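You operate a simulated robot arm through the tools that you are given. There is no shell and no other tool. Be economical: measure what you need, move in short steps, check, and stop when the job is done.

The job below is to be done with a simulated robot arm. You get a single attempt, and the scene is never put back.

Task
Put the white hand lamp on the grey test lens.

It is judged by the outcome, as a careful person would: the job done as asked, and still so three seconds after it is handed in. It fails if anything else is knocked over, pushed out of place, dropped, spilled or broken.

Robot
A 7-joint arm with a two-finger parallel gripper, fixed in place. Base frame: the origin is at the foot of the arm, x ahead of it, y to its left, z up; the work surface is at about z = 0. Readings come in mm, degrees, newtons and seconds.
With the tool pointing down near the work surface it reaches from about 240 to 620 mm from the base axis. Its first joint turns from -66.0 to 66.0 degrees. Payload 2.6 kg.
The tool frame sits at the grasp point between the pads (the TCP): z along the fingers, y along the line on which they close. The tips reach 30 mm beyond it. The gripper opens to 94 mm. The fingers are 28 mm wide and 10 mm thick; the gripper's body (50 by 96 mm) begins 55 mm behind the TCP.
Orientation is that of the tool frame in the base frame, as a unit quaternion [x, y, z, w]. With the fingers straight down and closing along the base's y, the tool's x points along the base's -x, its y along +y and its z along -z.

Tools
- The arm moves only by the tool play_rows. Its argument "targets" is a list of rows, each a list of 7 numbers: the finger opening in mm, from 0 to 94, then the shift along the base's x, y, z in mm, then the turn, a rotation vector about the base's x, y, z in degrees. In form: [[fingers, dx, dy, dz, wx, wy, wz], ...]. A call has 1 to 20 rows; each row is the pose to reach, as a shift and turn from the pose commanded when the call began. A row lasts 0.2 s, in which the tool goes at most 50 mm and 8.6 degrees; a call with a longer step from one row to the next is refused whole, and so is a gripper value outside its range. A pose out of reach is approached as far as the arm can. The call stops where the force on the tool passes 40 N (or 10 N more than at its start, if that is more) or the arm is blocked; 0.2 s more then pass. The fingers move at their own pace (about 72 mm/s each) and stop on an object; they squeeze with about 37 N. The grip force told is the motor's: it shows also when the fingers shut on nothing. Time passes only in rows, and 0.2 s behind the last, so rows that repeat a pose let the fingers close. The reply holds the time, the measured pose of the TCP, the force on the tool along the base axes, the opening and the grip force, in the units named above and with some noise, and new pictures: "show" is both (left out), scene, wrist or none.
- Cameras (640 x 400 px; columns grow to the right, rows downward): "scene" is fixed at [17.9, 424.1, 559.4]; the picture's right is [-0.89, -0.46, 0.00], its down [-0.28, 0.55, -0.79] and it looks along [0.36, -0.70, -0.61] (base axes); focal length 318 px, centre (320, 200). "wrist" rides on the gripper at [76, 14, -102] in the tool frame; the picture's right is [-0.18, 0.98, 0.00], its down [-0.75, -0.14, -0.64] and it looks along [-0.63, -0.12, 0.77] (tool axes); focal length 243 px, centre (320, 200). There is no depth. A picture from a camera that has moved, and an enlarged one, comes with that camera's place and axes in the base frame and with its lens.
- zoom(camera, box): a new picture of the part [left, top, right, bottom] of that camera's present view, enlarged. The clock stands still meanwhile.
- hand_in(): hands the job in; it is judged then, once.

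Go step by step. Nothing tells you positions but the pictures and the camera data: compare them with the known pose of the tool, close in by small moves and look again before you grip or let go. The budget is 90 turns and 170 pictures, counting those below and the enlarged ones. Unless the task says otherwise, let go and move clear before handing in, and close with one line.

The tools are called by a JSON object that holds its "op" and its "data". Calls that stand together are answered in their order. play_rows: Moves the arm, as the interface text tells. Its arguments: {"type":"object","properties":{"targets":{"type":"array"},"show":{"type":"string","enum":["both","scene","wrist","none"]}},"required":["targets"]} The other tools are called the same way: zoom (camera, box) takes an enlarged picture of a part of a camera's view; hand_in () hands the job in.

At the start:

```text
time: 0.0
position: [315.9, -116.5, 304.7]
tcp_rot: [0.0, 1.0, 0.001, 0.0]
wrist_force: [-0.1, 0.6, -0.7]
finger_gap: 94.1
gripper_force: 0.1
```

scene: 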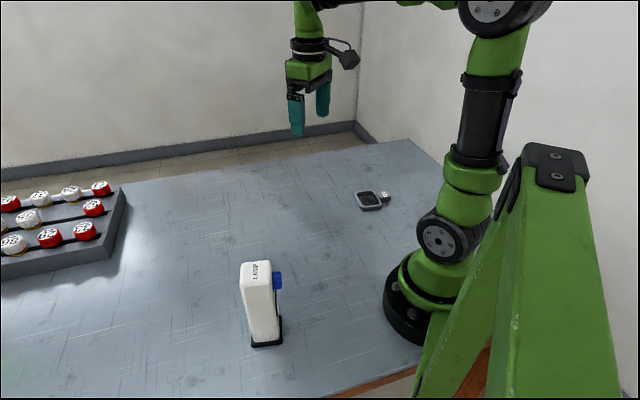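
wrist: 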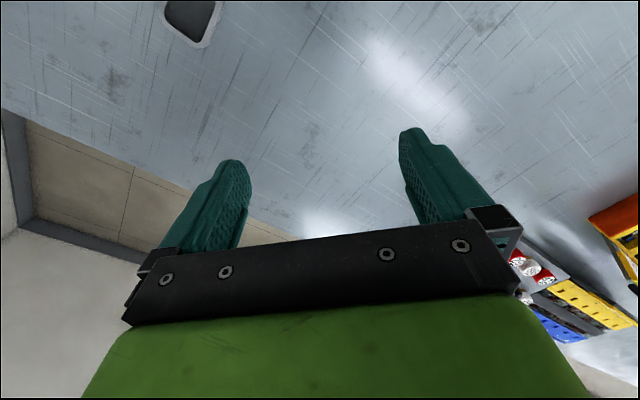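

I see a white box-shaped lamp labelled "LAMP" standing at the near left, and a small grey-framed thing near the robot foot that may be the test lens. I'll enlarge both.

{"op": "zoom", "data": {"camera": "scene", "box": [210, 240, 330, 360]}}

{"op": "zoom", "data": {"camera": "scene", "box": [335, 170, 415, 220]}}

{"op": "zoom", "data": {"camera": "scene", "box": [0, 160, 160, 300]}}

```text
3.33 times, centred on (270, 300) of scene
camera zoom: at [17.9, 424.1, 559.4], right [-0.89, -0.46, 0.0], down [-0.28, 0.55, -0.79], along [0.36, -0.7, -0.61], focal length 1059 px, centre (487, -133)
```

zoom: 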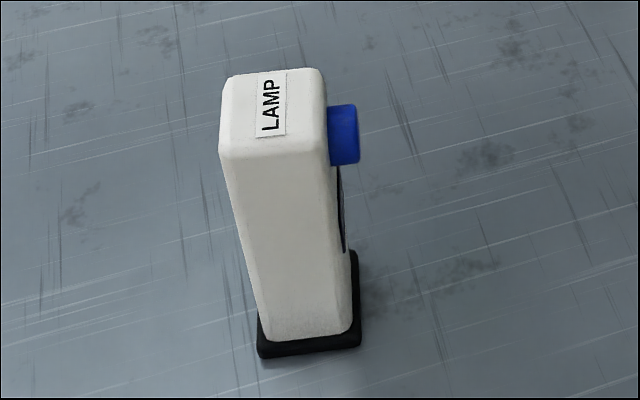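

```text
8.00 times, centred on (375, 195) of scene
camera zoom: at [17.9, 424.1, 559.4], right [-0.89, -0.46, 0.0], down [-0.28, 0.55, -0.79], along [0.36, -0.7, -0.61], focal length 2542 px, centre (-120, 240)
```

zoom: 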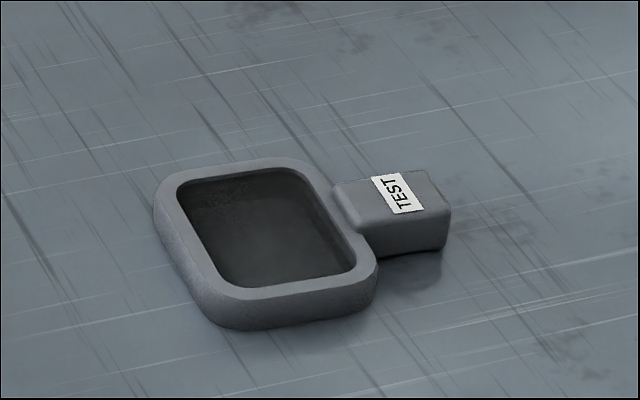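

```text
2.86 times, centred on (80, 230) of scene
camera zoom: at [17.9, 424.1, 559.4], right [-0.89, -0.46, 0.0], down [-0.28, 0.55, -0.79], along [0.36, -0.7, -0.61], focal length 908 px, centre (1006, 114)
```

zoom: 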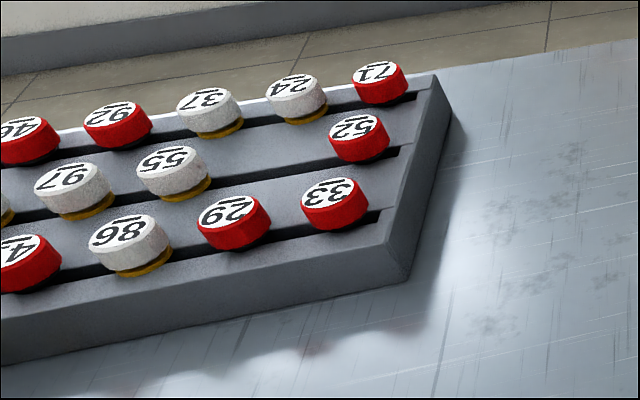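

The lamp stands near (254, 186) and is turned about 35° and roughly 170 tall. Its knob is on the robot side. The test lens is the frame near (223, -270). I'll move back a bit to look at the lens with the wrist camera.

{"op": "play_rows", "data": {"targets": [[94, -28, -22, 0, 0, 0, 0], [94, -56, -44, 0, 0, 0, 0], [94, -84, -66, 0, 0, 0, 0], [94, -112, -88, 0, 0, 0, 0], [94, -140, -110, 0, 0, 0, 0], [94, -156, -134, 0, 0, 0, 0], [94, -156, -134, 0, 0, 0, 0]]}}

```text
time: 1.6
position: [157.8, -250.1, 304.2]
tcp_rot: [0.001, 1.0, 0.0, 0.0]
wrist_force: [-0.2, -0.1, 0.5]
finger_gap: 93.9
gripper_force: 0.0
camera wrist: at [83.6, -237.2, 405.3], right [0.18, 0.98, 0.0], down [0.75, -0.14, 0.64], along [0.63, -0.12, -0.77], focal length 243 px, centre (320, 200)
```

scene: 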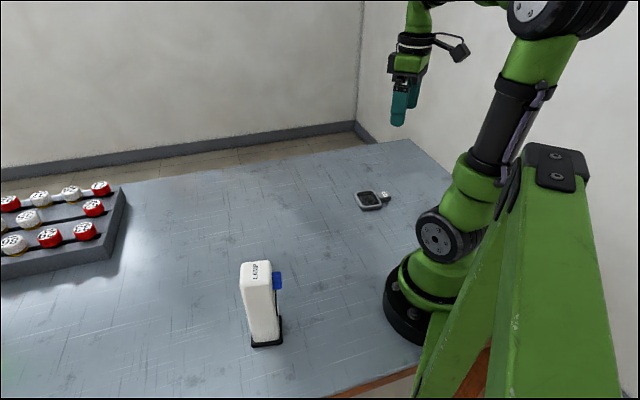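
wrist: 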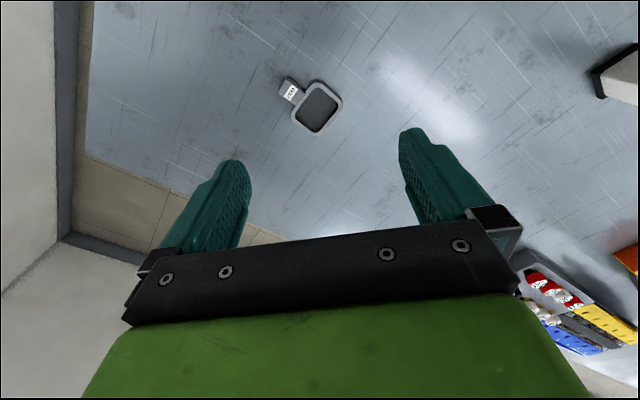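

{"op": "zoom", "data": {"camera": "wrist", "box": [268, 60, 364, 150]}}

{"op": "zoom", "data": {"camera": "wrist", "box": [560, 20, 640, 120]}}

```text
4.44 times, centred on (316, 105) of wrist
camera zoom: at [83.6, -237.2, 405.3], right [0.18, 0.98, 0.0], down [0.75, -0.14, 0.64], along [0.63, -0.12, -0.77], focal length 1078 px, centre (338, 622)
```

zoom: 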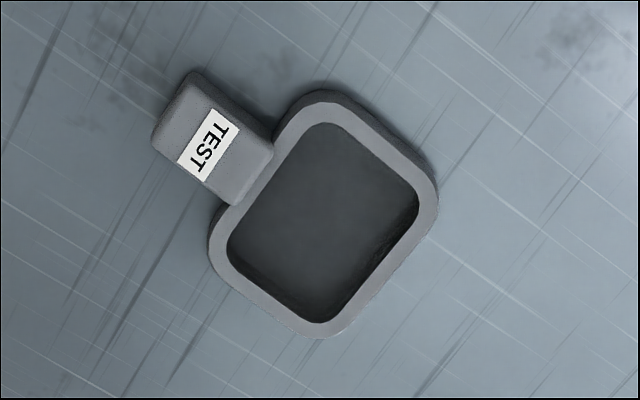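

```text
4.00 times, centred on (600, 70) of wrist
camera zoom: at [83.6, -237.2, 405.3], right [0.18, 0.98, 0.0], down [0.75, -0.14, 0.64], along [0.63, -0.12, -0.77], focal length 970 px, centre (-800, 720)
```

zoom: 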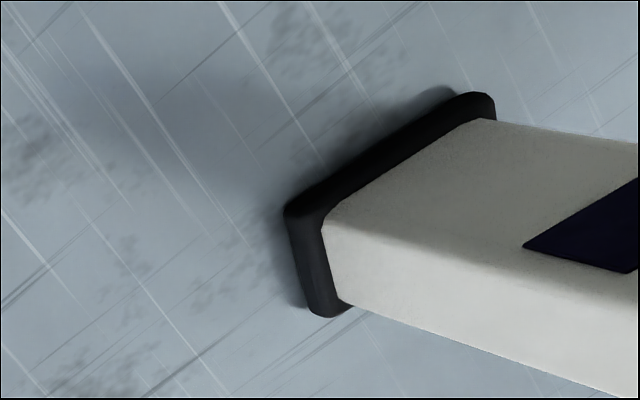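

The lens recess is centred near (220, -270), about 45 x 60, with its long side along roughly (0.68, -0.73). Now I'll take the same wrist-camera view of the lamp.

{"op": "play_rows", "data": {"targets": [[94, 35, 30, 0, 0, 0, 0], [94, 70, 60, 0, 0, 0, 0], [94, 105, 95, 0, 0, 0, 0], [94, 133, 133, 0, 0, 0, 0], [94, 150, 179, 0, 0, 0, 0], [94, 155, 228, 0, 0, 0, 0], [94, 155, 276, 0, 0, 0, 0], [94, 145, 322, 0, 0, 0, 0], [94, 120, 360, 0, 0, 0, 0], [94, 90, 395, 0, 0, 0, 0], [94, 55, 425, 0, 0, 0, 0], [94, 22, 440, 0, 0, 0, 0], [94, 22, 440, 0, 0, 0, 0]]}}

```text
time: 4.4
position: [182.5, 191.4, 304.8]
tcp_rot: [-0.001, 1.0, 0.0, -0.001]
wrist_force: [-0.6, -0.8, 0.2]
finger_gap: 93.6
gripper_force: 0.1
camera wrist: at [106.6, 203.7, 406.0], right [0.18, 0.98, 0.0], down [0.75, -0.14, 0.64], along [0.63, -0.12, -0.77], focal length 243 px, centre (320, 200)
```

scene: 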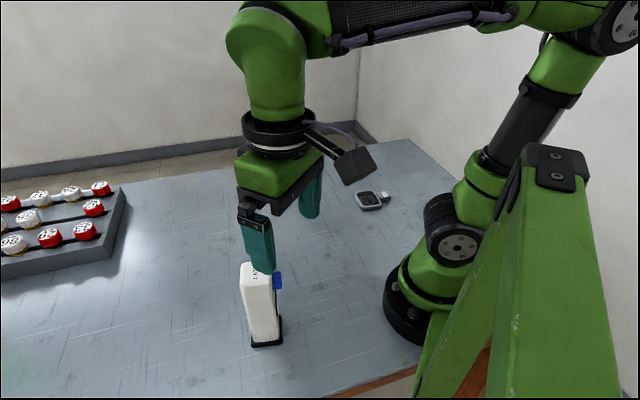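
wrist: 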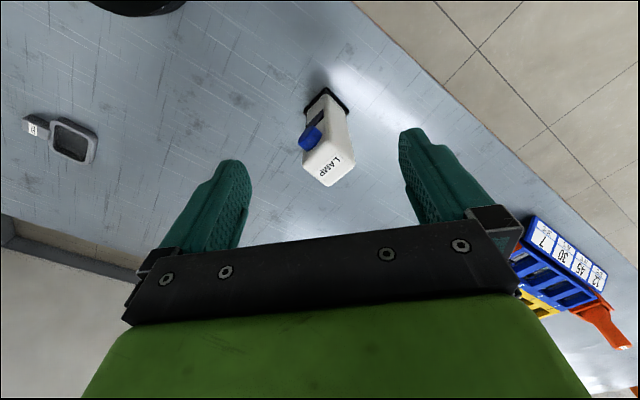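

{"op": "zoom", "data": {"camera": "wrist", "box": [275, 75, 380, 195]}}

{"op": "zoom", "data": {"camera": "wrist", "box": [490, 190, 640, 390]}}

```text
3.33 times, centred on (328, 135) of wrist
camera zoom: at [106.6, 203.7, 406.0], right [0.18, 0.98, 0.0], down [0.75, -0.14, 0.64], along [0.63, -0.12, -0.77], focal length 809 px, centre (295, 417)
```

zoom: 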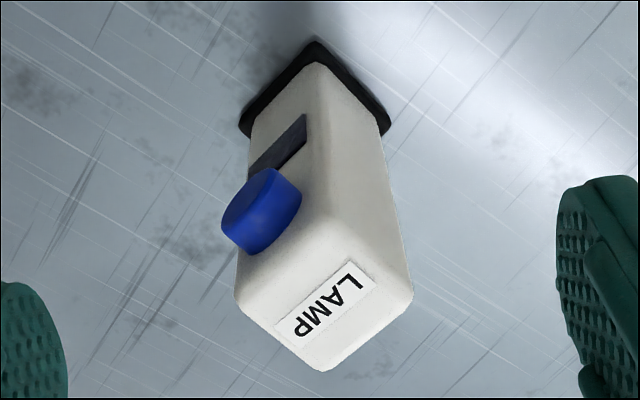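

```text
2.00 times, centred on (565, 290) of wrist
camera zoom: at [106.6, 203.7, 406.0], right [0.18, 0.98, 0.0], down [0.75, -0.14, 0.64], along [0.63, -0.12, -0.77], focal length 485 px, centre (-170, 20)
```

zoom: 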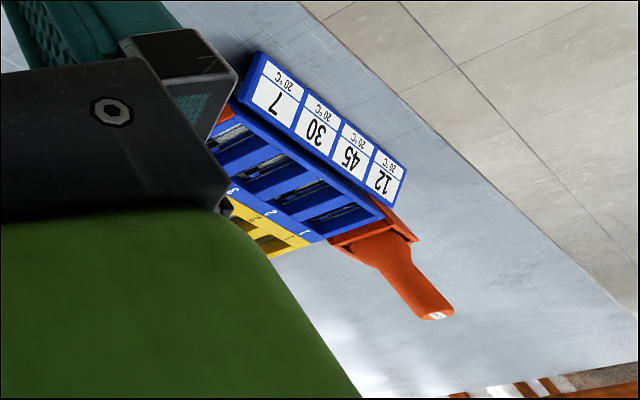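

The lamp foot looks about 56 mm square, centred near (255, 185) and turned about 35–37°. The top is at z≈160. I'll yaw to match and hover over it, with the tips clear.

{"op": "play_rows", "data": {"targets": [[94, 15, -1, 0, 0, 0, 7.2], [94, 30, -2, 0, 0, 0, 14.4], [94, 45, -3, 0, 0, 0, 21.6], [94, 60, -4, 0, 0, 0, 28.8], [94, 73, -5, 0, 0, 0, 36], [94, 73, -5, -35, 0, 0, 36], [94, 73, -5, -75, 0, 0, 36], [94, 73, -5, -75, 0, 0, 36]]}}

```text
time: 6.2
position: [254.4, 185.9, 229.8]
tcp_rot: [-0.309, 0.951, 0.001, -0.001]
wrist_force: [0.2, 0.3, -0.1]
finger_gap: 94.4
gripper_force: 0.1
camera wrist: at [185.7, 150.3, 330.2], right [-0.43, 0.9, 0.0], down [0.69, 0.33, 0.64], along [0.58, 0.28, -0.77], focal length 243 px, centre (320, 200)
```

scene: 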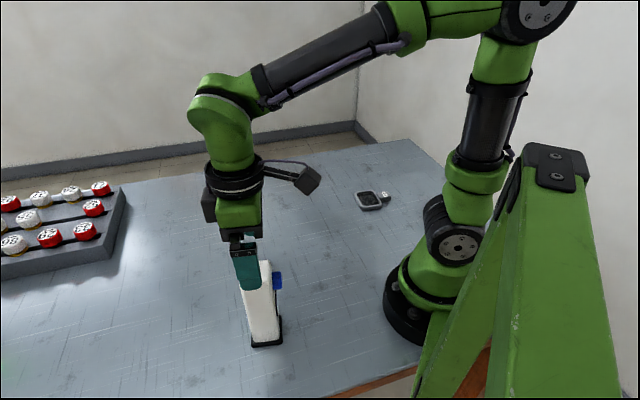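
wrist: 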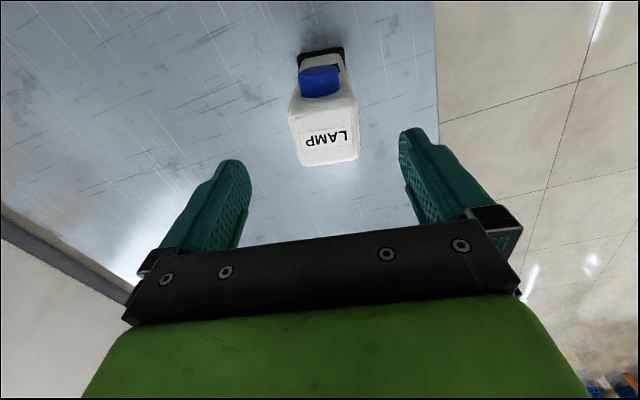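

{"op": "zoom", "data": {"camera": "wrist", "box": [250, 30, 410, 170]}}

```text
2.86 times, centred on (330, 100) of wrist
camera zoom: at [185.7, 150.3, 330.2], right [-0.43, 0.9, 0.0], down [0.69, 0.33, 0.64], along [0.58, 0.28, -0.77], focal length 693 px, centre (291, 486)
```

zoom: 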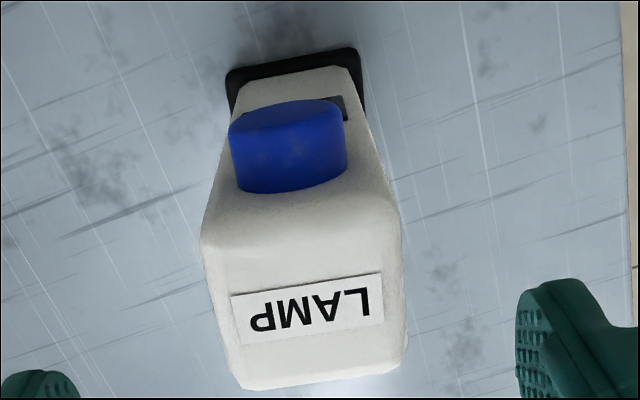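

The edge angle confirms a yaw of 36°, and the lamp sits about 3 mm along the finger line from the tool. I'll shift that much and descend to z≈120.

{"op": "play_rows", "data": {"targets": [[94, -2, 2.8, 0, 0, 0, 0], [94, -2, 2.8, -30, 0, 0, 0], [94, -2, 2.8, -60, 0, 0, 0], [94, -2, 2.8, -85, 0, 0, 0], [94, -2, 2.8, -108, 0, 0, 0], [94, -2, 2.8, -108, 0, 0, 0]]}}

```text
time: 7.6
position: [253.1, 186.5, 120.3]
tcp_rot: [-0.309, 0.951, 0.001, 0.0]
wrist_force: [-0.3, 0.1, 0.0]
finger_gap: 93.9
gripper_force: 0.0
camera wrist: at [183.9, 151.3, 221.8], right [-0.43, 0.9, 0.0], down [0.69, 0.33, 0.64], along [0.58, 0.27, -0.77], focal length 243 px, centre (320, 200)
```

scene: 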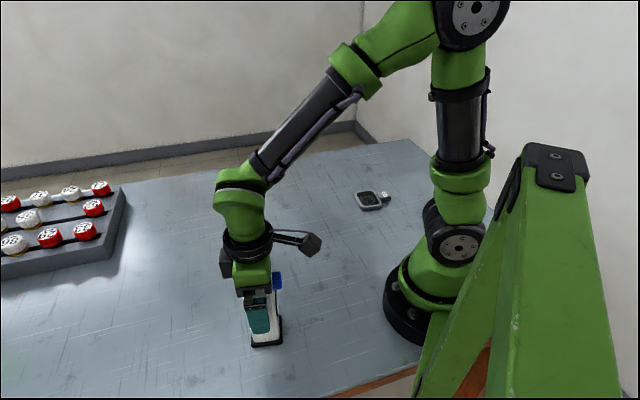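
wrist: 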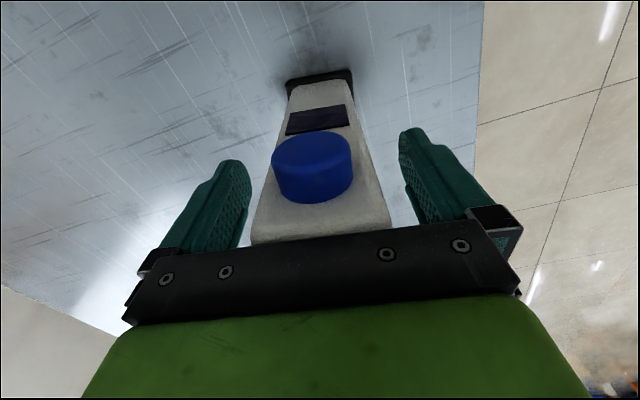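

The lamp is centred between the fingers, so I'll close on it.

{"op": "play_rows", "data": {"targets": [[75, 0, 0, 0, 0, 0, 0], [60, 0, 0, 0, 0, 0, 0], [50, 0, 0, 0, 0, 0, 0], [40, 0, 0, 0, 0, 0, 0], [40, 0, 0, 0, 0, 0, 0], [40, 0, 0, 0, 0, 0, 0]]}}

{"op": "zoom", "data": {"camera": "wrist", "box": [250, 40, 410, 240]}}

```text
time: 9.0
position: [253.3, 185.4, 121.5]
tcp_rot: [-0.308, 0.951, 0.0, -0.001]
wrist_force: [-0.2, 0.2, -0.3]
finger_gap: 52.1
gripper_force: 37.3
camera wrist: at [183.9, 151.3, 222.1], right [-0.43, 0.9, 0.0], down [0.69, 0.33, 0.64], along [0.58, 0.28, -0.77], focal length 243 px, centre (320, 200)
```

scene: 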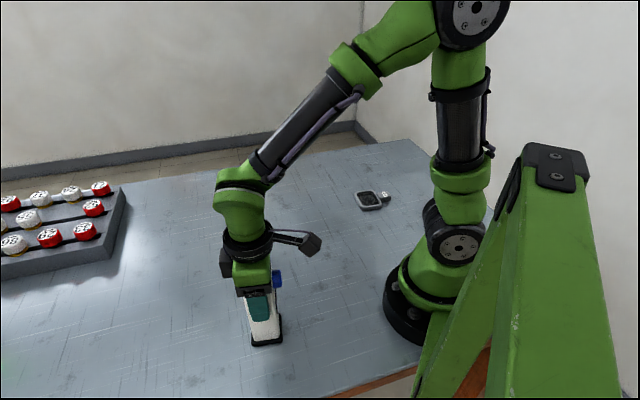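
wrist: 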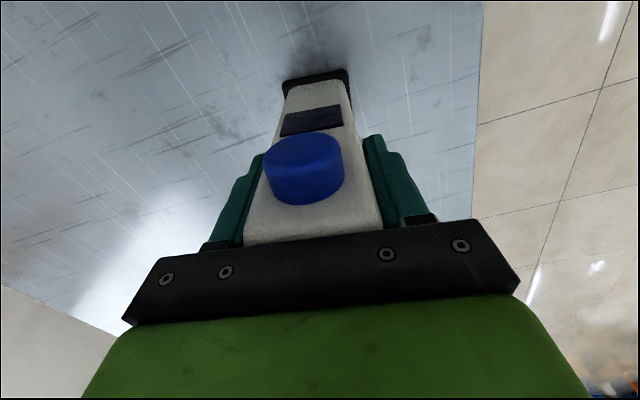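

```text
2.00 times, centred on (330, 140) of wrist
camera zoom: at [183.9, 151.3, 222.1], right [-0.43, 0.9, 0.0], down [0.69, 0.33, 0.64], along [0.58, 0.28, -0.77], focal length 485 px, centre (300, 320)
```

zoom: 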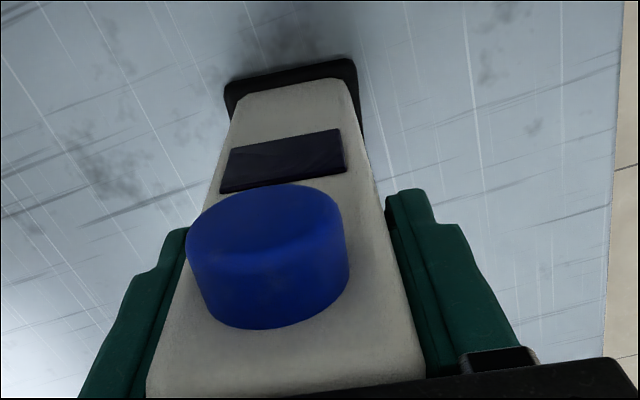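

It is gripped, with a 52 mm gap and full grip force. I'll lift it and look at the foot.

{"op": "play_rows", "data": {"targets": [[40, 0, 0, 20, 0, 0, 0], [40, 0, 0, 50, 0, 0, 0], [40, 0, 0, 90, 0, 0, 0], [40, 0, 0, 120, 0, 0, 0], [40, 0, 0, 120, 0, 0, 0]]}}

{"op": "zoom", "data": {"camera": "scene", "box": [190, 200, 320, 290]}}

{"op": "zoom", "data": {"camera": "wrist", "box": [250, 40, 410, 240]}}

```text
time: 10.2
position: [254.7, 186.7, 240.6]
tcp_rot: [-0.309, 0.951, 0.0, 0.0]
wrist_force: [-0.2, -0.5, -2.6]
finger_gap: 52.5
gripper_force: 36.4
camera wrist: at [185.2, 153.4, 342.8], right [-0.43, 0.9, 0.0], down [0.69, 0.33, 0.64], along [0.58, 0.27, -0.77], focal length 243 px, centre (320, 200)
```

scene: 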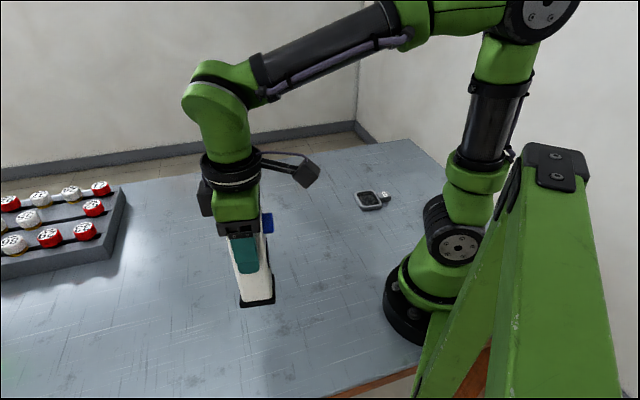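
wrist: 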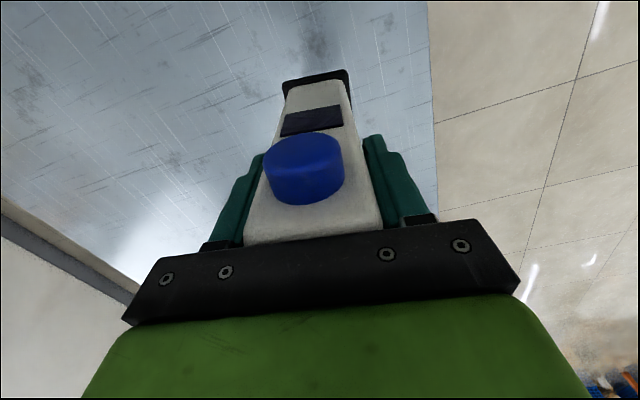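

```text
4.44 times, centred on (255, 245) of scene
camera zoom: at [17.9, 424.1, 559.4], right [-0.89, -0.46, 0.0], down [-0.28, 0.55, -0.79], along [0.36, -0.7, -0.61], focal length 1412 px, centre (609, 0)
```

zoom: 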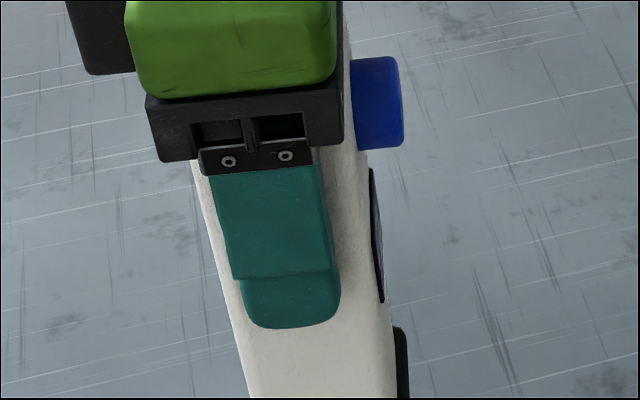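

```text
2.00 times, centred on (330, 140) of wrist
camera zoom: at [185.2, 153.4, 342.8], right [-0.43, 0.9, 0.0], down [0.69, 0.33, 0.64], along [0.58, 0.27, -0.77], focal length 485 px, centre (300, 320)
```

zoom: 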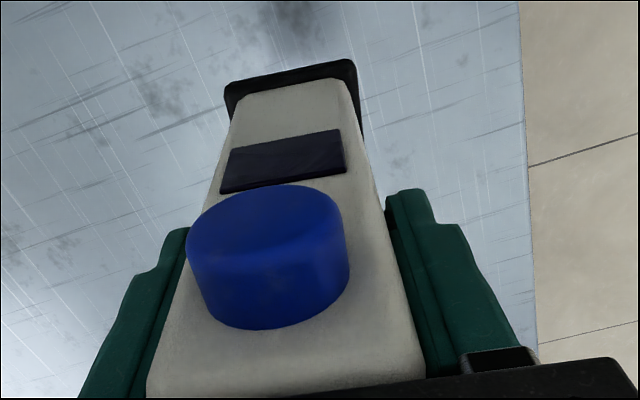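

{"op": "zoom", "data": {"camera": "scene", "box": [210, 260, 300, 320]}}

```text
6.67 times, centred on (255, 290) of scene
camera zoom: at [17.9, 424.1, 559.4], right [-0.89, -0.46, 0.0], down [-0.28, 0.55, -0.79], along [0.36, -0.7, -0.61], focal length 2118 px, centre (753, -400)
```

zoom: 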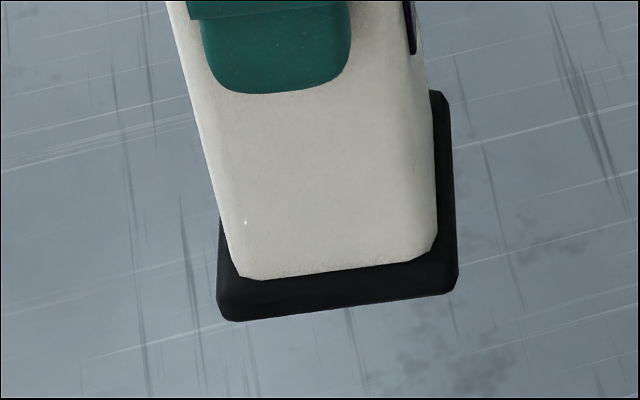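

The lamp is held square, with the foot about 56 x 56, centred about 1.4 mm ahead of the tool and its underside 120 below the TCP. I'll carry it round to a spot beside the lens and look at both together.

{"op": "play_rows", "data": {"targets": [[40, 26, -40, 0, 0, 0, 0], [40, 46, -84, 0, 0, 0, 0], [40, 61, -130, 0, 0, 0, 0], [40, 66, -179, 0, 0, 0, 0], [40, 64, -227, 0, 0, 0, 0], [40, 51, -274, 0, 0, 0, 0], [40, 26, -317, 0, 0, 0, 0], [40, -9, -352, 0, 0, 0, 2], [40, -46, -382, 0, 0, 0, 4], [40, -80, -395, 0, 0, 0, 5], [40, -80, -395, 0, 0, 0, 5]]}}

{"op": "zoom", "data": {"camera": "wrist", "box": [180, 20, 360, 200]}}

```text
time: 12.6
position: [173.9, -211.7, 241.5]
tcp_rot: [-0.351, 0.937, 0.0, 0.0]
wrist_force: [0.9, -0.7, -2.9]
finger_gap: 51.7
gripper_force: 37.1
camera wrist: at [107.6, -251.4, 342.4], right [-0.51, 0.86, 0.0], down [0.66, 0.39, 0.64], along [0.55, 0.32, -0.77], focal length 243 px, centre (320, 200)
```

scene: 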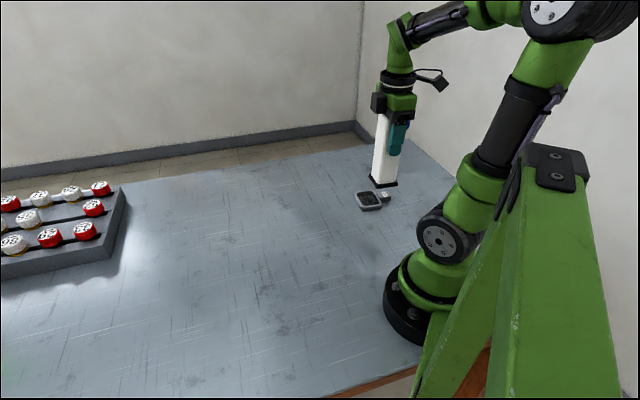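
wrist: 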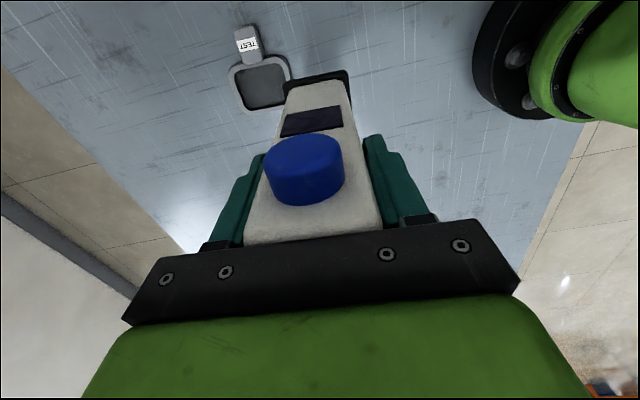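

```text
2.22 times, centred on (270, 110) of wrist
camera zoom: at [107.6, -251.4, 342.4], right [-0.51, 0.86, 0.0], down [0.66, 0.39, 0.64], along [0.55, 0.32, -0.77], focal length 539 px, centre (431, 400)
```

zoom: 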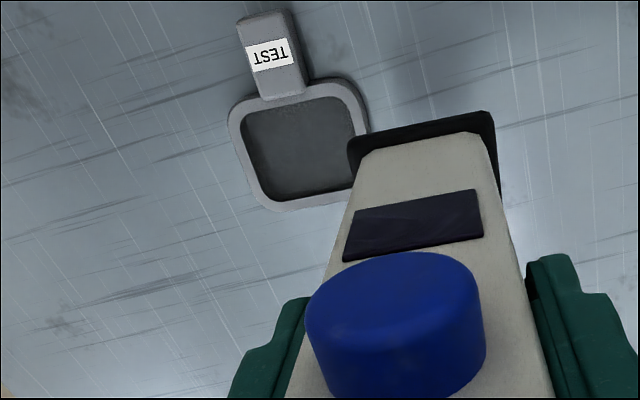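

Lens centre now works out at (218.6, -268), yaw about 39.5–40°, which agrees with the earlier estimate. I'll move above it, trim the yaw by 1° and lower so the foot is at about z=60.

{"op": "play_rows", "data": {"targets": [[40, 22, -28, 0, 0, 0, -1], [40, 43, -57, 0, 0, 0, -1], [40, 43, -57, -30, 0, 0, -1], [40, 43, -57, -60, 0, 0, -1], [40, 43, -57, -60, 0, 0, -1], [40, 43, -57, -60, 0, 0, -1]]}}

{"op": "zoom", "data": {"camera": "wrist", "box": [240, 0, 400, 120]}}

{"op": "zoom", "data": {"camera": "scene", "box": [320, 150, 420, 220]}}

```text
time: 14.0
position: [216.2, -265.3, 182.4]
tcp_rot: [-0.342, 0.94, 0.0, -0.001]
wrist_force: [-0.6, 0.3, -1.4]
finger_gap: 51.7
gripper_force: 37.5
camera wrist: at [149.9, -303.9, 282.7], right [-0.49, 0.87, 0.0], down [0.67, 0.38, 0.64], along [0.56, 0.31, -0.77], focal length 243 px, centre (320, 200)
```

scene: 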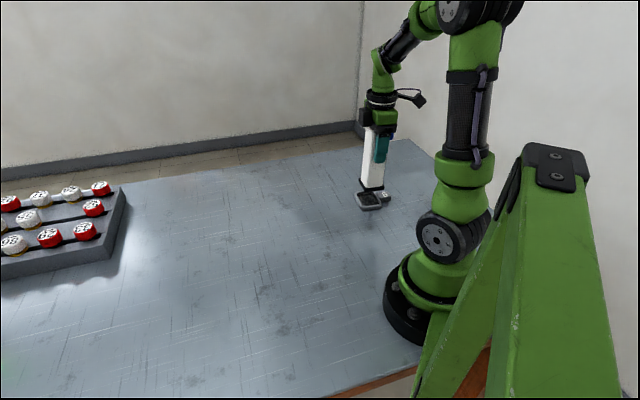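
wrist: 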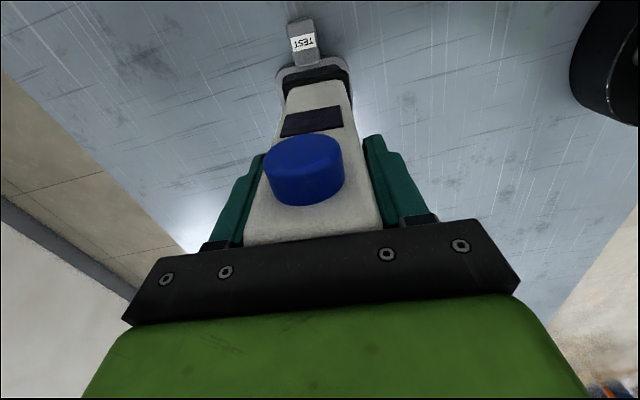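

```text
3.33 times, centred on (320, 60) of wrist
camera zoom: at [149.9, -303.9, 282.7], right [-0.49, 0.87, 0.0], down [0.67, 0.38, 0.64], along [0.56, 0.31, -0.77], focal length 809 px, centre (320, 667)
```

zoom: 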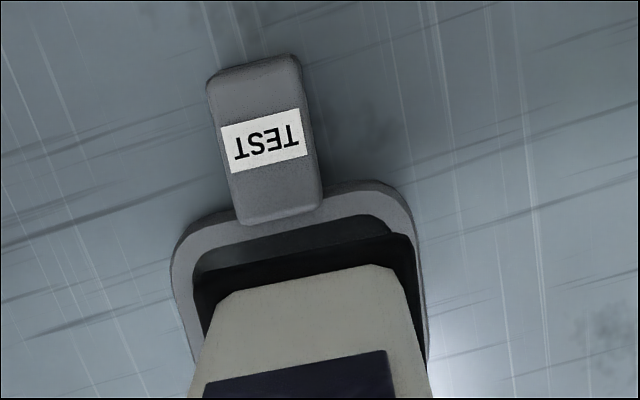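

```text
5.71 times, centred on (370, 185) of scene
camera zoom: at [17.9, 424.0, 559.4], right [-0.89, -0.46, 0.0], down [-0.28, 0.55, -0.79], along [0.36, -0.7, -0.61], focal length 1815 px, centre (34, 286)
```

zoom: 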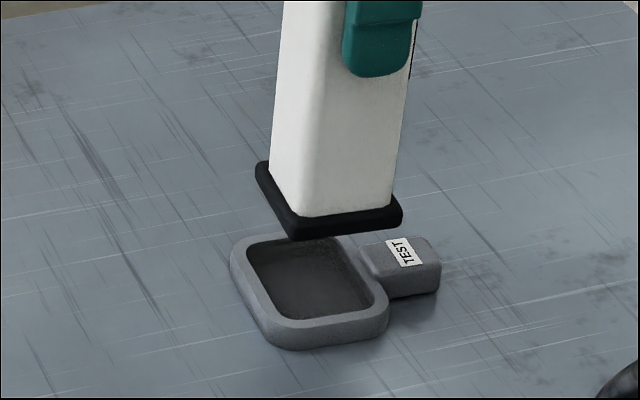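

The wrist picture shows the lamp needs about 4 mm along the finger line and 1.5 mm back. I'll correct that and lower until the foot is about 10 mm above the frame.

{"op": "play_rows", "data": {"targets": [[40, 1.4, -4, 0, 0, 0, -0.5], [40, 1.4, -4, -12, 0, 0, -0.5], [40, 1.4, -4, -24, 0, 0, -0.5], [40, 1.4, -4, -34, 0, 0, -0.5], [40, 1.4, -4, -34, 0, 0, -0.5], [40, 1.4, -4, -34, 0, 0, -0.5]]}}

{"op": "zoom", "data": {"camera": "wrist", "box": [240, 0, 400, 120]}}

{"op": "zoom", "data": {"camera": "scene", "box": [340, 170, 420, 220]}}

```text
time: 15.4
position: [219.6, -269.8, 146.8]
tcp_rot: [-0.337, 0.941, 0.0, 0.0]
wrist_force: [-0.4, 1.5, -1.4]
finger_gap: 52.3
gripper_force: 36.9
camera wrist: at [152.0, -308.1, 248.1], right [-0.48, 0.88, 0.0], down [0.67, 0.37, 0.64], along [0.56, 0.31, -0.77], focal length 243 px, centre (320, 200)
```

scene: 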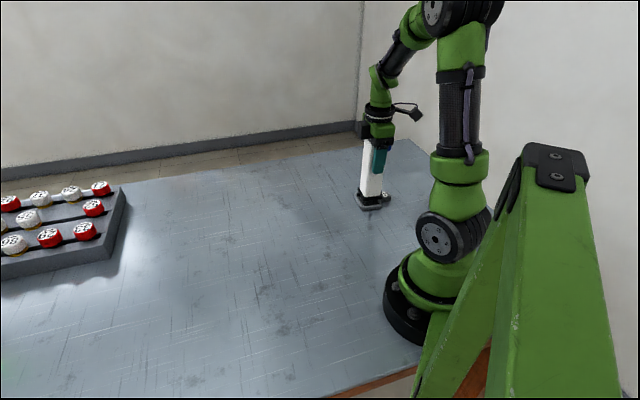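
wrist: 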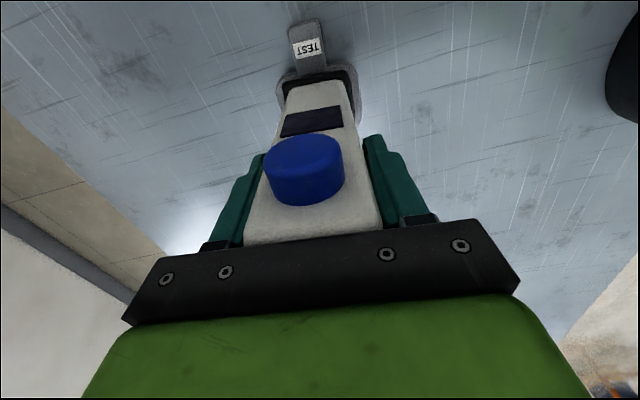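

```text
3.33 times, centred on (320, 60) of wrist
camera zoom: at [152.0, -308.1, 248.1], right [-0.48, 0.88, 0.0], down [0.67, 0.37, 0.64], along [0.56, 0.31, -0.77], focal length 809 px, centre (320, 667)
```

zoom: 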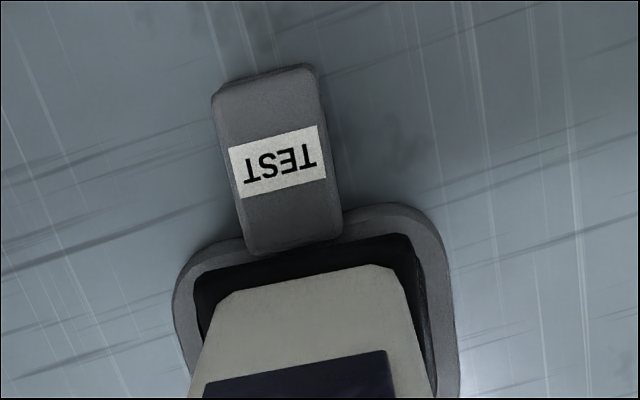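

```text
8.00 times, centred on (380, 195) of scene
camera zoom: at [17.9, 424.0, 559.4], right [-0.89, -0.46, 0.0], down [-0.28, 0.55, -0.79], along [0.36, -0.7, -0.61], focal length 2542 px, centre (-160, 240)
```

zoom: 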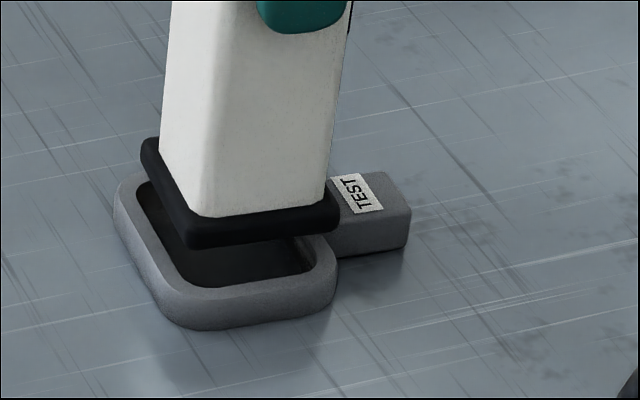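

{"op": "zoom", "data": {"camera": "wrist", "box": [276, 45, 364, 100]}}

{"op": "zoom", "data": {"camera": "scene", "box": [350, 182, 398, 214]}}

```text
7.27 times, centred on (320, 72) of wrist
camera zoom: at [152.0, -308.1, 248.1], right [-0.48, 0.88, 0.0], down [0.67, 0.37, 0.64], along [0.56, 0.31, -0.77], focal length 1764 px, centre (320, 1127)
```

zoom: 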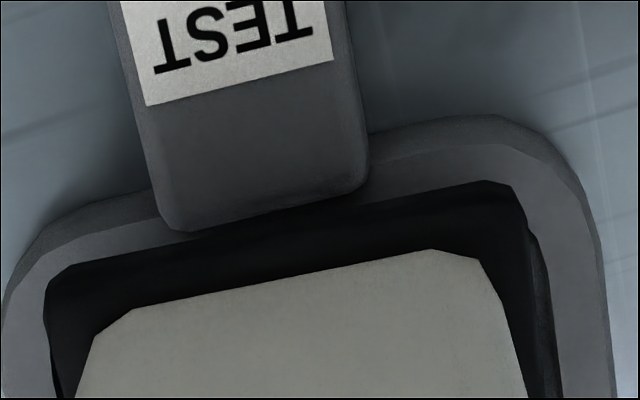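

```text
12.50 times, centred on (374, 198) of scene
camera zoom: at [17.9, 424.0, 559.4], right [-0.89, -0.46, 0.0], down [-0.28, 0.55, -0.79], along [0.36, -0.7, -0.61], focal length 3971 px, centre (-355, 225)
```

zoom: 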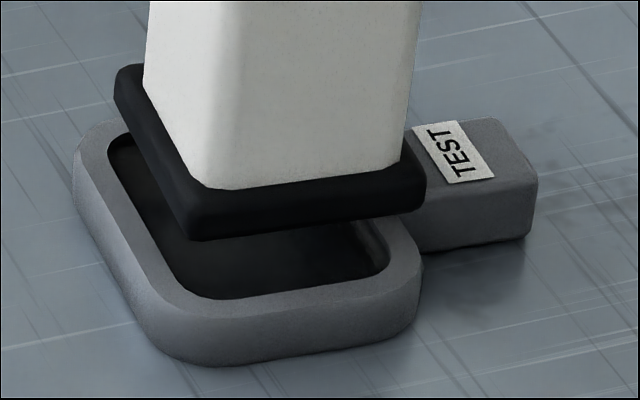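

The foot covers all rims nearly evenly; I'll trim by 1.4 mm and go down gently, watching the force.

{"op": "play_rows", "data": {"targets": [[40, 0, 1.4, 0, 0, 0, 0], [40, 0, 1.4, -3, 0, 0, 0], [40, 0, 1.4, -6, 0, 0, 0], [40, 0, 1.4, -6, 0, 0, 0], [40, 0, 1.4, -6, 0, 0, 0]], "show": "none"}}

{"op": "zoom", "data": {"camera": "scene", "box": [350, 182, 398, 214]}}

{"op": "zoom", "data": {"camera": "wrist", "box": [276, 45, 364, 100]}}

```text
time: 16.6
position: [218.8, -267.6, 140.6]
tcp_rot: [-0.338, 0.941, 0.0, 0.0]
wrist_force: [0.0, 0.6, -2.4]
finger_gap: 52.0
gripper_force: 37.4
```

```text
12.50 times, centred on (374, 198) of scene
camera zoom: at [17.9, 424.0, 559.4], right [-0.89, -0.46, 0.0], down [-0.28, 0.55, -0.79], along [0.36, -0.7, -0.61], focal length 3971 px, centre (-355, 225)
```

zoom: 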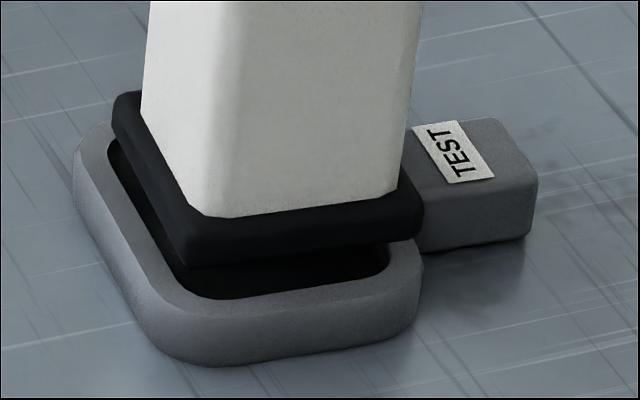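

```text
7.27 times, centred on (320, 72) of wrist
camera zoom: at [151.3, -306.1, 242.1], right [-0.48, 0.88, 0.0], down [0.67, 0.37, 0.64], along [0.56, 0.31, -0.77], focal length 1764 px, centre (320, 1127)
```

zoom: 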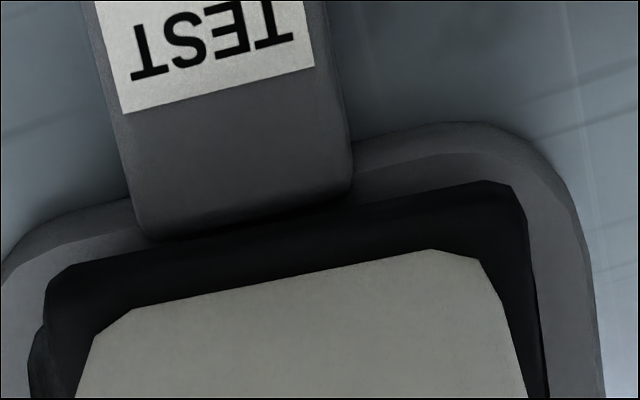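

The frame's handle stands a little higher than the rim and is only about 1 mm from the foot edge, so I'll shift 1.3 mm away from it. Then I'll keep lowering.

{"op": "play_rows", "data": {"targets": [[40, 1, 0.8, 0, 0, 0, 0], [40, 1, 0.8, 0, 0, 0, 0], [40, 1, 0.8, -1.5, 0, 0, 0], [40, 1, 0.8, -3, 0, 0, 0], [40, 1, 0.8, -4, 0, 0, 0], [40, 1, 0.8, -4, 0, 0, 0]], "show": "none"}}

{"op": "zoom", "data": {"camera": "scene", "box": [350, 182, 398, 214]}}

{"op": "zoom", "data": {"camera": "wrist", "box": [276, 45, 364, 100]}}

```text
time: 18.0
position: [220.7, -266.2, 138.8]
tcp_rot: [-0.338, 0.941, -0.002, 0.002]
wrist_force: [0.0, 8.0, 30.3]
finger_gap: 52.1
gripper_force: 37.2
```

```text
12.50 times, centred on (374, 198) of scene
camera zoom: at [17.8, 424.2, 559.3], right [-0.89, -0.46, 0.0], down [-0.28, 0.55, -0.79], along [0.36, -0.7, -0.61], focal length 3971 px, centre (-355, 225)
```

zoom: 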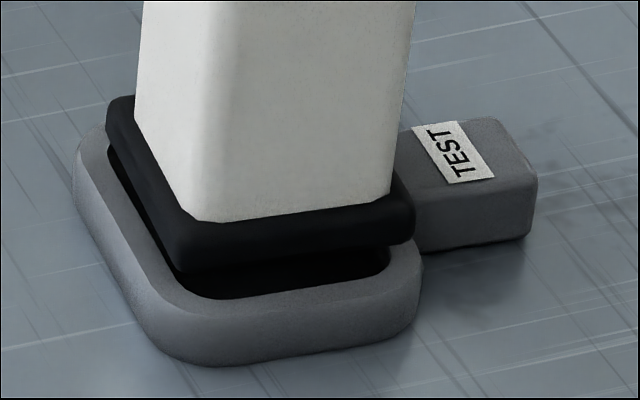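

```text
7.27 times, centred on (320, 72) of wrist
camera zoom: at [152.7, -305.6, 239.4], right [-0.48, 0.88, 0.0], down [0.67, 0.37, 0.64], along [0.56, 0.31, -0.77], focal length 1764 px, centre (320, 1127)
```

zoom: 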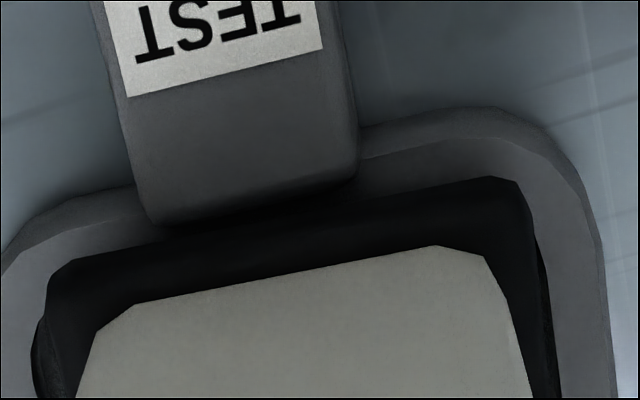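

Contact came early, at foot z≈18, and the far rim is still uncovered. The foot is catching the end of the raised handle, so I'll lift 6 mm and shift about 3.5 mm away from the handle before looking again.

{"op": "play_rows", "data": {"targets": [[40, 0, 0, 3, 0, 0, 0], [40, 0, 0, 6, 0, 0, 0], [40, 2.7, 2.2, 6, 0, 0, 0], [40, 2.7, 2.2, 6, 0, 0, 0], [40, 2.7, 2.2, 6, 0, 0, 0]], "show": "none"}}

{"op": "zoom", "data": {"camera": "scene", "box": [350, 182, 398, 214]}}

{"op": "zoom", "data": {"camera": "wrist", "box": [276, 45, 364, 100]}}

```text
time: 19.2
position: [221.2, -265.6, 144.5]
tcp_rot: [-0.338, 0.941, 0.0, 0.0]
wrist_force: [0.7, 0.0, -1.9]
finger_gap: 52.0
gripper_force: 37.0
```

```text
12.50 times, centred on (374, 198) of scene
camera zoom: at [17.9, 424.0, 559.4], right [-0.89, -0.46, 0.0], down [-0.28, 0.55, -0.79], along [0.36, -0.7, -0.61], focal length 3971 px, centre (-355, 225)
```

zoom: 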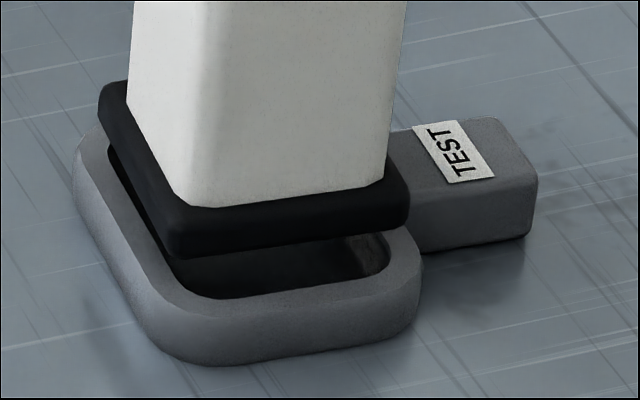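

```text
7.27 times, centred on (320, 72) of wrist
camera zoom: at [154.5, -303.2, 244.8], right [-0.48, 0.88, 0.0], down [0.67, 0.37, 0.64], along [0.56, 0.31, -0.77], focal length 1764 px, centre (320, 1127)
```

zoom: 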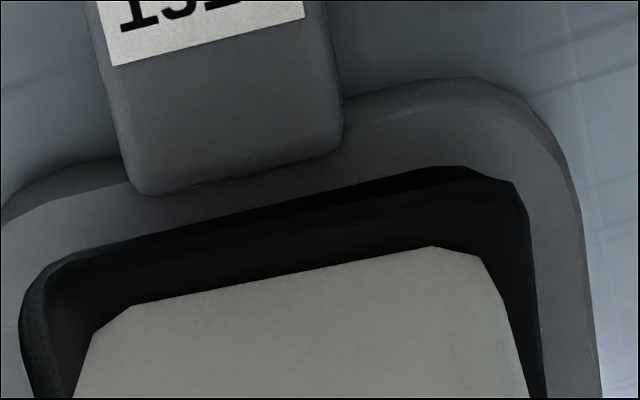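

Now the handle is clear, and the foot is biased slightly toward the far and right sides. I'll trim by 1.3 mm and lower in small steps.

{"op": "play_rows", "data": {"targets": [[40, 0, -1.3, 0, 0, 0, 0], [40, 0, -1.3, -2, 0, 0, 0], [40, 0, -1.3, -4, 0, 0, 0], [40, 0, -1.3, -5.5, 0, 0, 0], [40, 0, -1.3, -5.5, 0, 0, 0]], "show": "none"}}

{"op": "zoom", "data": {"camera": "scene", "box": [350, 182, 398, 214]}}

{"op": "zoom", "data": {"camera": "wrist", "box": [276, 45, 364, 100]}}

```text
time: 20.4
position: [220.8, -266.2, 139.9]
tcp_rot: [-0.338, 0.941, 0.0, 0.0]
wrist_force: [0.8, 0.2, -2.3]
finger_gap: 52.1
gripper_force: 37.1
```

```text
12.50 times, centred on (374, 198) of scene
camera zoom: at [17.9, 424.0, 559.4], right [-0.89, -0.46, 0.0], down [-0.28, 0.55, -0.79], along [0.36, -0.7, -0.61], focal length 3971 px, centre (-355, 225)
```

zoom: 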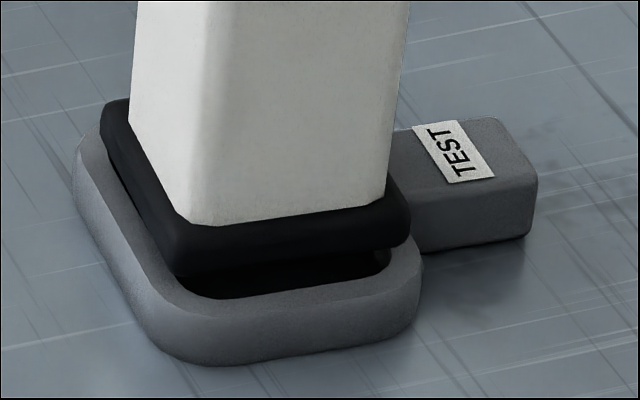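

```text
7.27 times, centred on (320, 72) of wrist
camera zoom: at [154.0, -304.3, 239.2], right [-0.48, 0.88, 0.0], down [0.67, 0.37, 0.64], along [0.56, 0.31, -0.77], focal length 1764 px, centre (320, 1127)
```

zoom: 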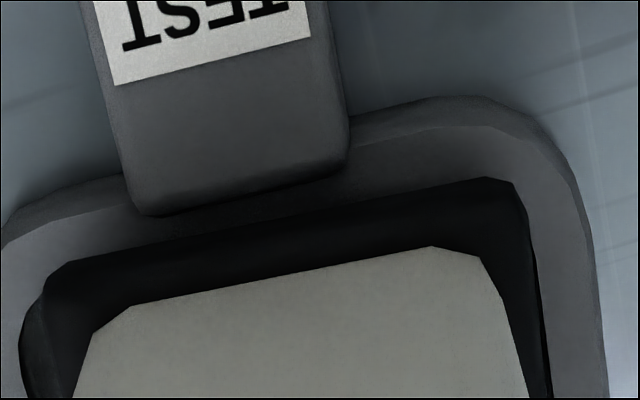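

The foot now sits over both long rims and clears the handle. I'll lower further in 1 mm steps.

{"op": "play_rows", "data": {"targets": [[40, 0, 0, -1, 0, 0, 0], [40, 0, 0, -2, 0, 0, 0], [40, 0, 0, -3, 0, 0, 0], [40, 0, 0, -3, 0, 0, 0]], "show": "none"}}

{"op": "zoom", "data": {"camera": "scene", "box": [350, 182, 398, 214]}}

{"op": "zoom", "data": {"camera": "wrist", "box": [276, 45, 364, 100]}}

```text
time: 21.4
position: [220.8, -265.7, 135.5]
tcp_rot: [-0.338, 0.941, 0.0, 0.0]
wrist_force: [-0.7, 0.7, -2.2]
finger_gap: 52.3
gripper_force: 37.0
```

```text
12.50 times, centred on (374, 198) of scene
camera zoom: at [17.9, 424.0, 559.4], right [-0.89, -0.46, 0.0], down [-0.28, 0.55, -0.79], along [0.36, -0.7, -0.61], focal length 3971 px, centre (-355, 225)
```

zoom: 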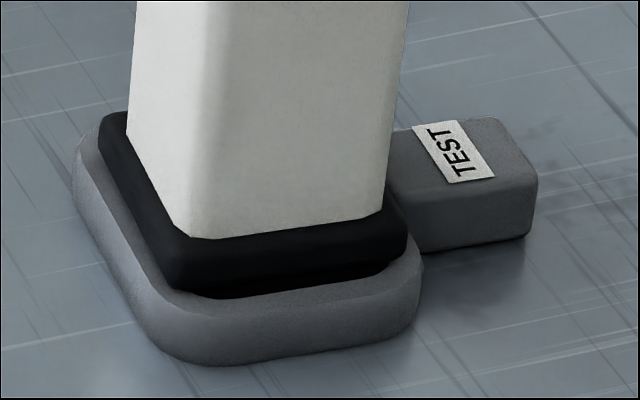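

```text
7.27 times, centred on (320, 72) of wrist
camera zoom: at [154.1, -304.2, 235.7], right [-0.48, 0.88, 0.0], down [0.67, 0.37, 0.64], along [0.56, 0.31, -0.77], focal length 1764 px, centre (320, 1127)
```

zoom: 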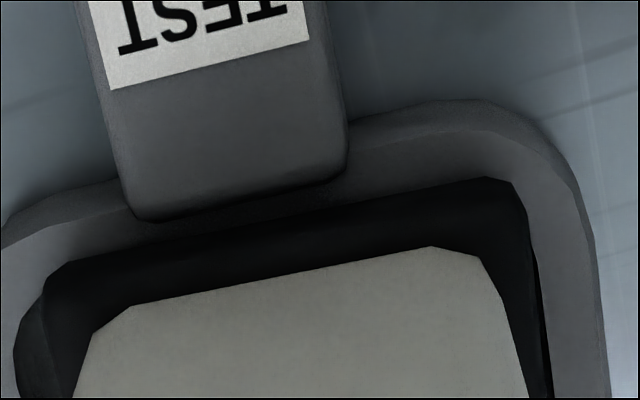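

{"op": "play_rows", "data": {"targets": [[40, 0, 0, -1, 0, 0, 0], [40, 0, 0, -2, 0, 0, 0], [40, 0, 0, -3, 0, 0, 0], [40, 0, 0, -3, 0, 0, 0]], "show": "none"}}

{"op": "zoom", "data": {"camera": "scene", "box": [350, 182, 398, 214]}}

{"op": "zoom", "data": {"camera": "wrist", "box": [276, 45, 364, 100]}}

```text
time: 22.4
position: [221.6, -266.3, 134.2]
tcp_rot: [-0.337, 0.942, -0.001, 0.0]
wrist_force: [-5.6, 4.4, 23.8]
finger_gap: 52.1
gripper_force: 37.2
```

```text
12.50 times, centred on (374, 198) of scene
camera zoom: at [17.8, 424.1, 559.3], right [-0.89, -0.46, 0.0], down [-0.28, 0.55, -0.79], along [0.36, -0.7, -0.61], focal length 3971 px, centre (-355, 225)
```

zoom: 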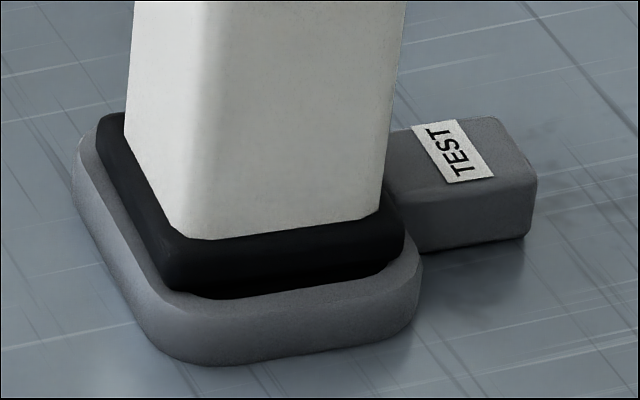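

```text
7.27 times, centred on (320, 72) of wrist
camera zoom: at [154.6, -304.7, 234.7], right [-0.48, 0.88, 0.0], down [0.67, 0.37, 0.64], along [0.56, 0.31, -0.77], focal length 1764 px, centre (320, 1127)
```

zoom: 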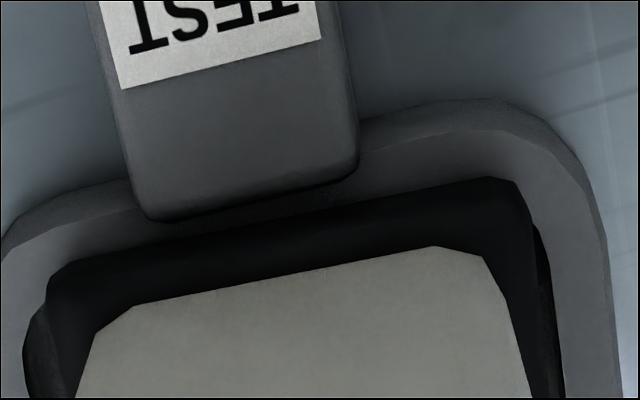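

Contact is now at foot z≈13.5, which is the rim height, and the foot overlaps both long rims. I'll ease the load and check the force before letting go.

{"op": "play_rows", "data": {"targets": [[40, 0, 0, 0.8, 0, 0, 0], [40, 0, 0, 1.4, 0, 0, 0], [40, 0, 0, 1.4, 0, 0, 0]], "show": "none"}}

{"op": "zoom", "data": {"camera": "scene", "box": [350, 182, 398, 214]}}

```text
time: 23.2
position: [221.8, -266.4, 134.8]
tcp_rot: [-0.338, 0.941, -0.001, 0.0]
wrist_force: [0.6, -3.4, 10.3]
finger_gap: 52.1
gripper_force: 37.0
```

```text
12.50 times, centred on (374, 198) of scene
camera zoom: at [17.8, 424.1, 559.3], right [-0.89, -0.46, 0.0], down [-0.28, 0.55, -0.79], along [0.36, -0.7, -0.61], focal length 3971 px, centre (-355, 225)
```

zoom: 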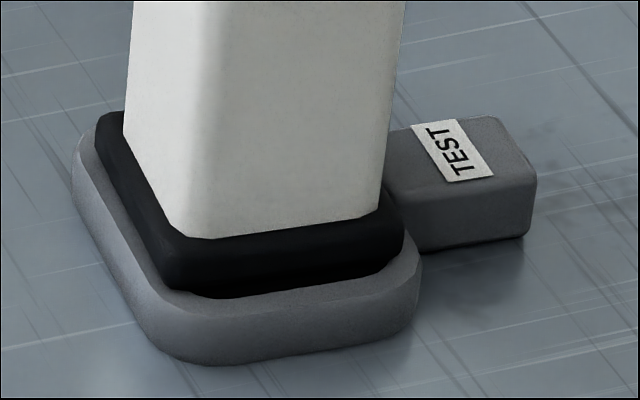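

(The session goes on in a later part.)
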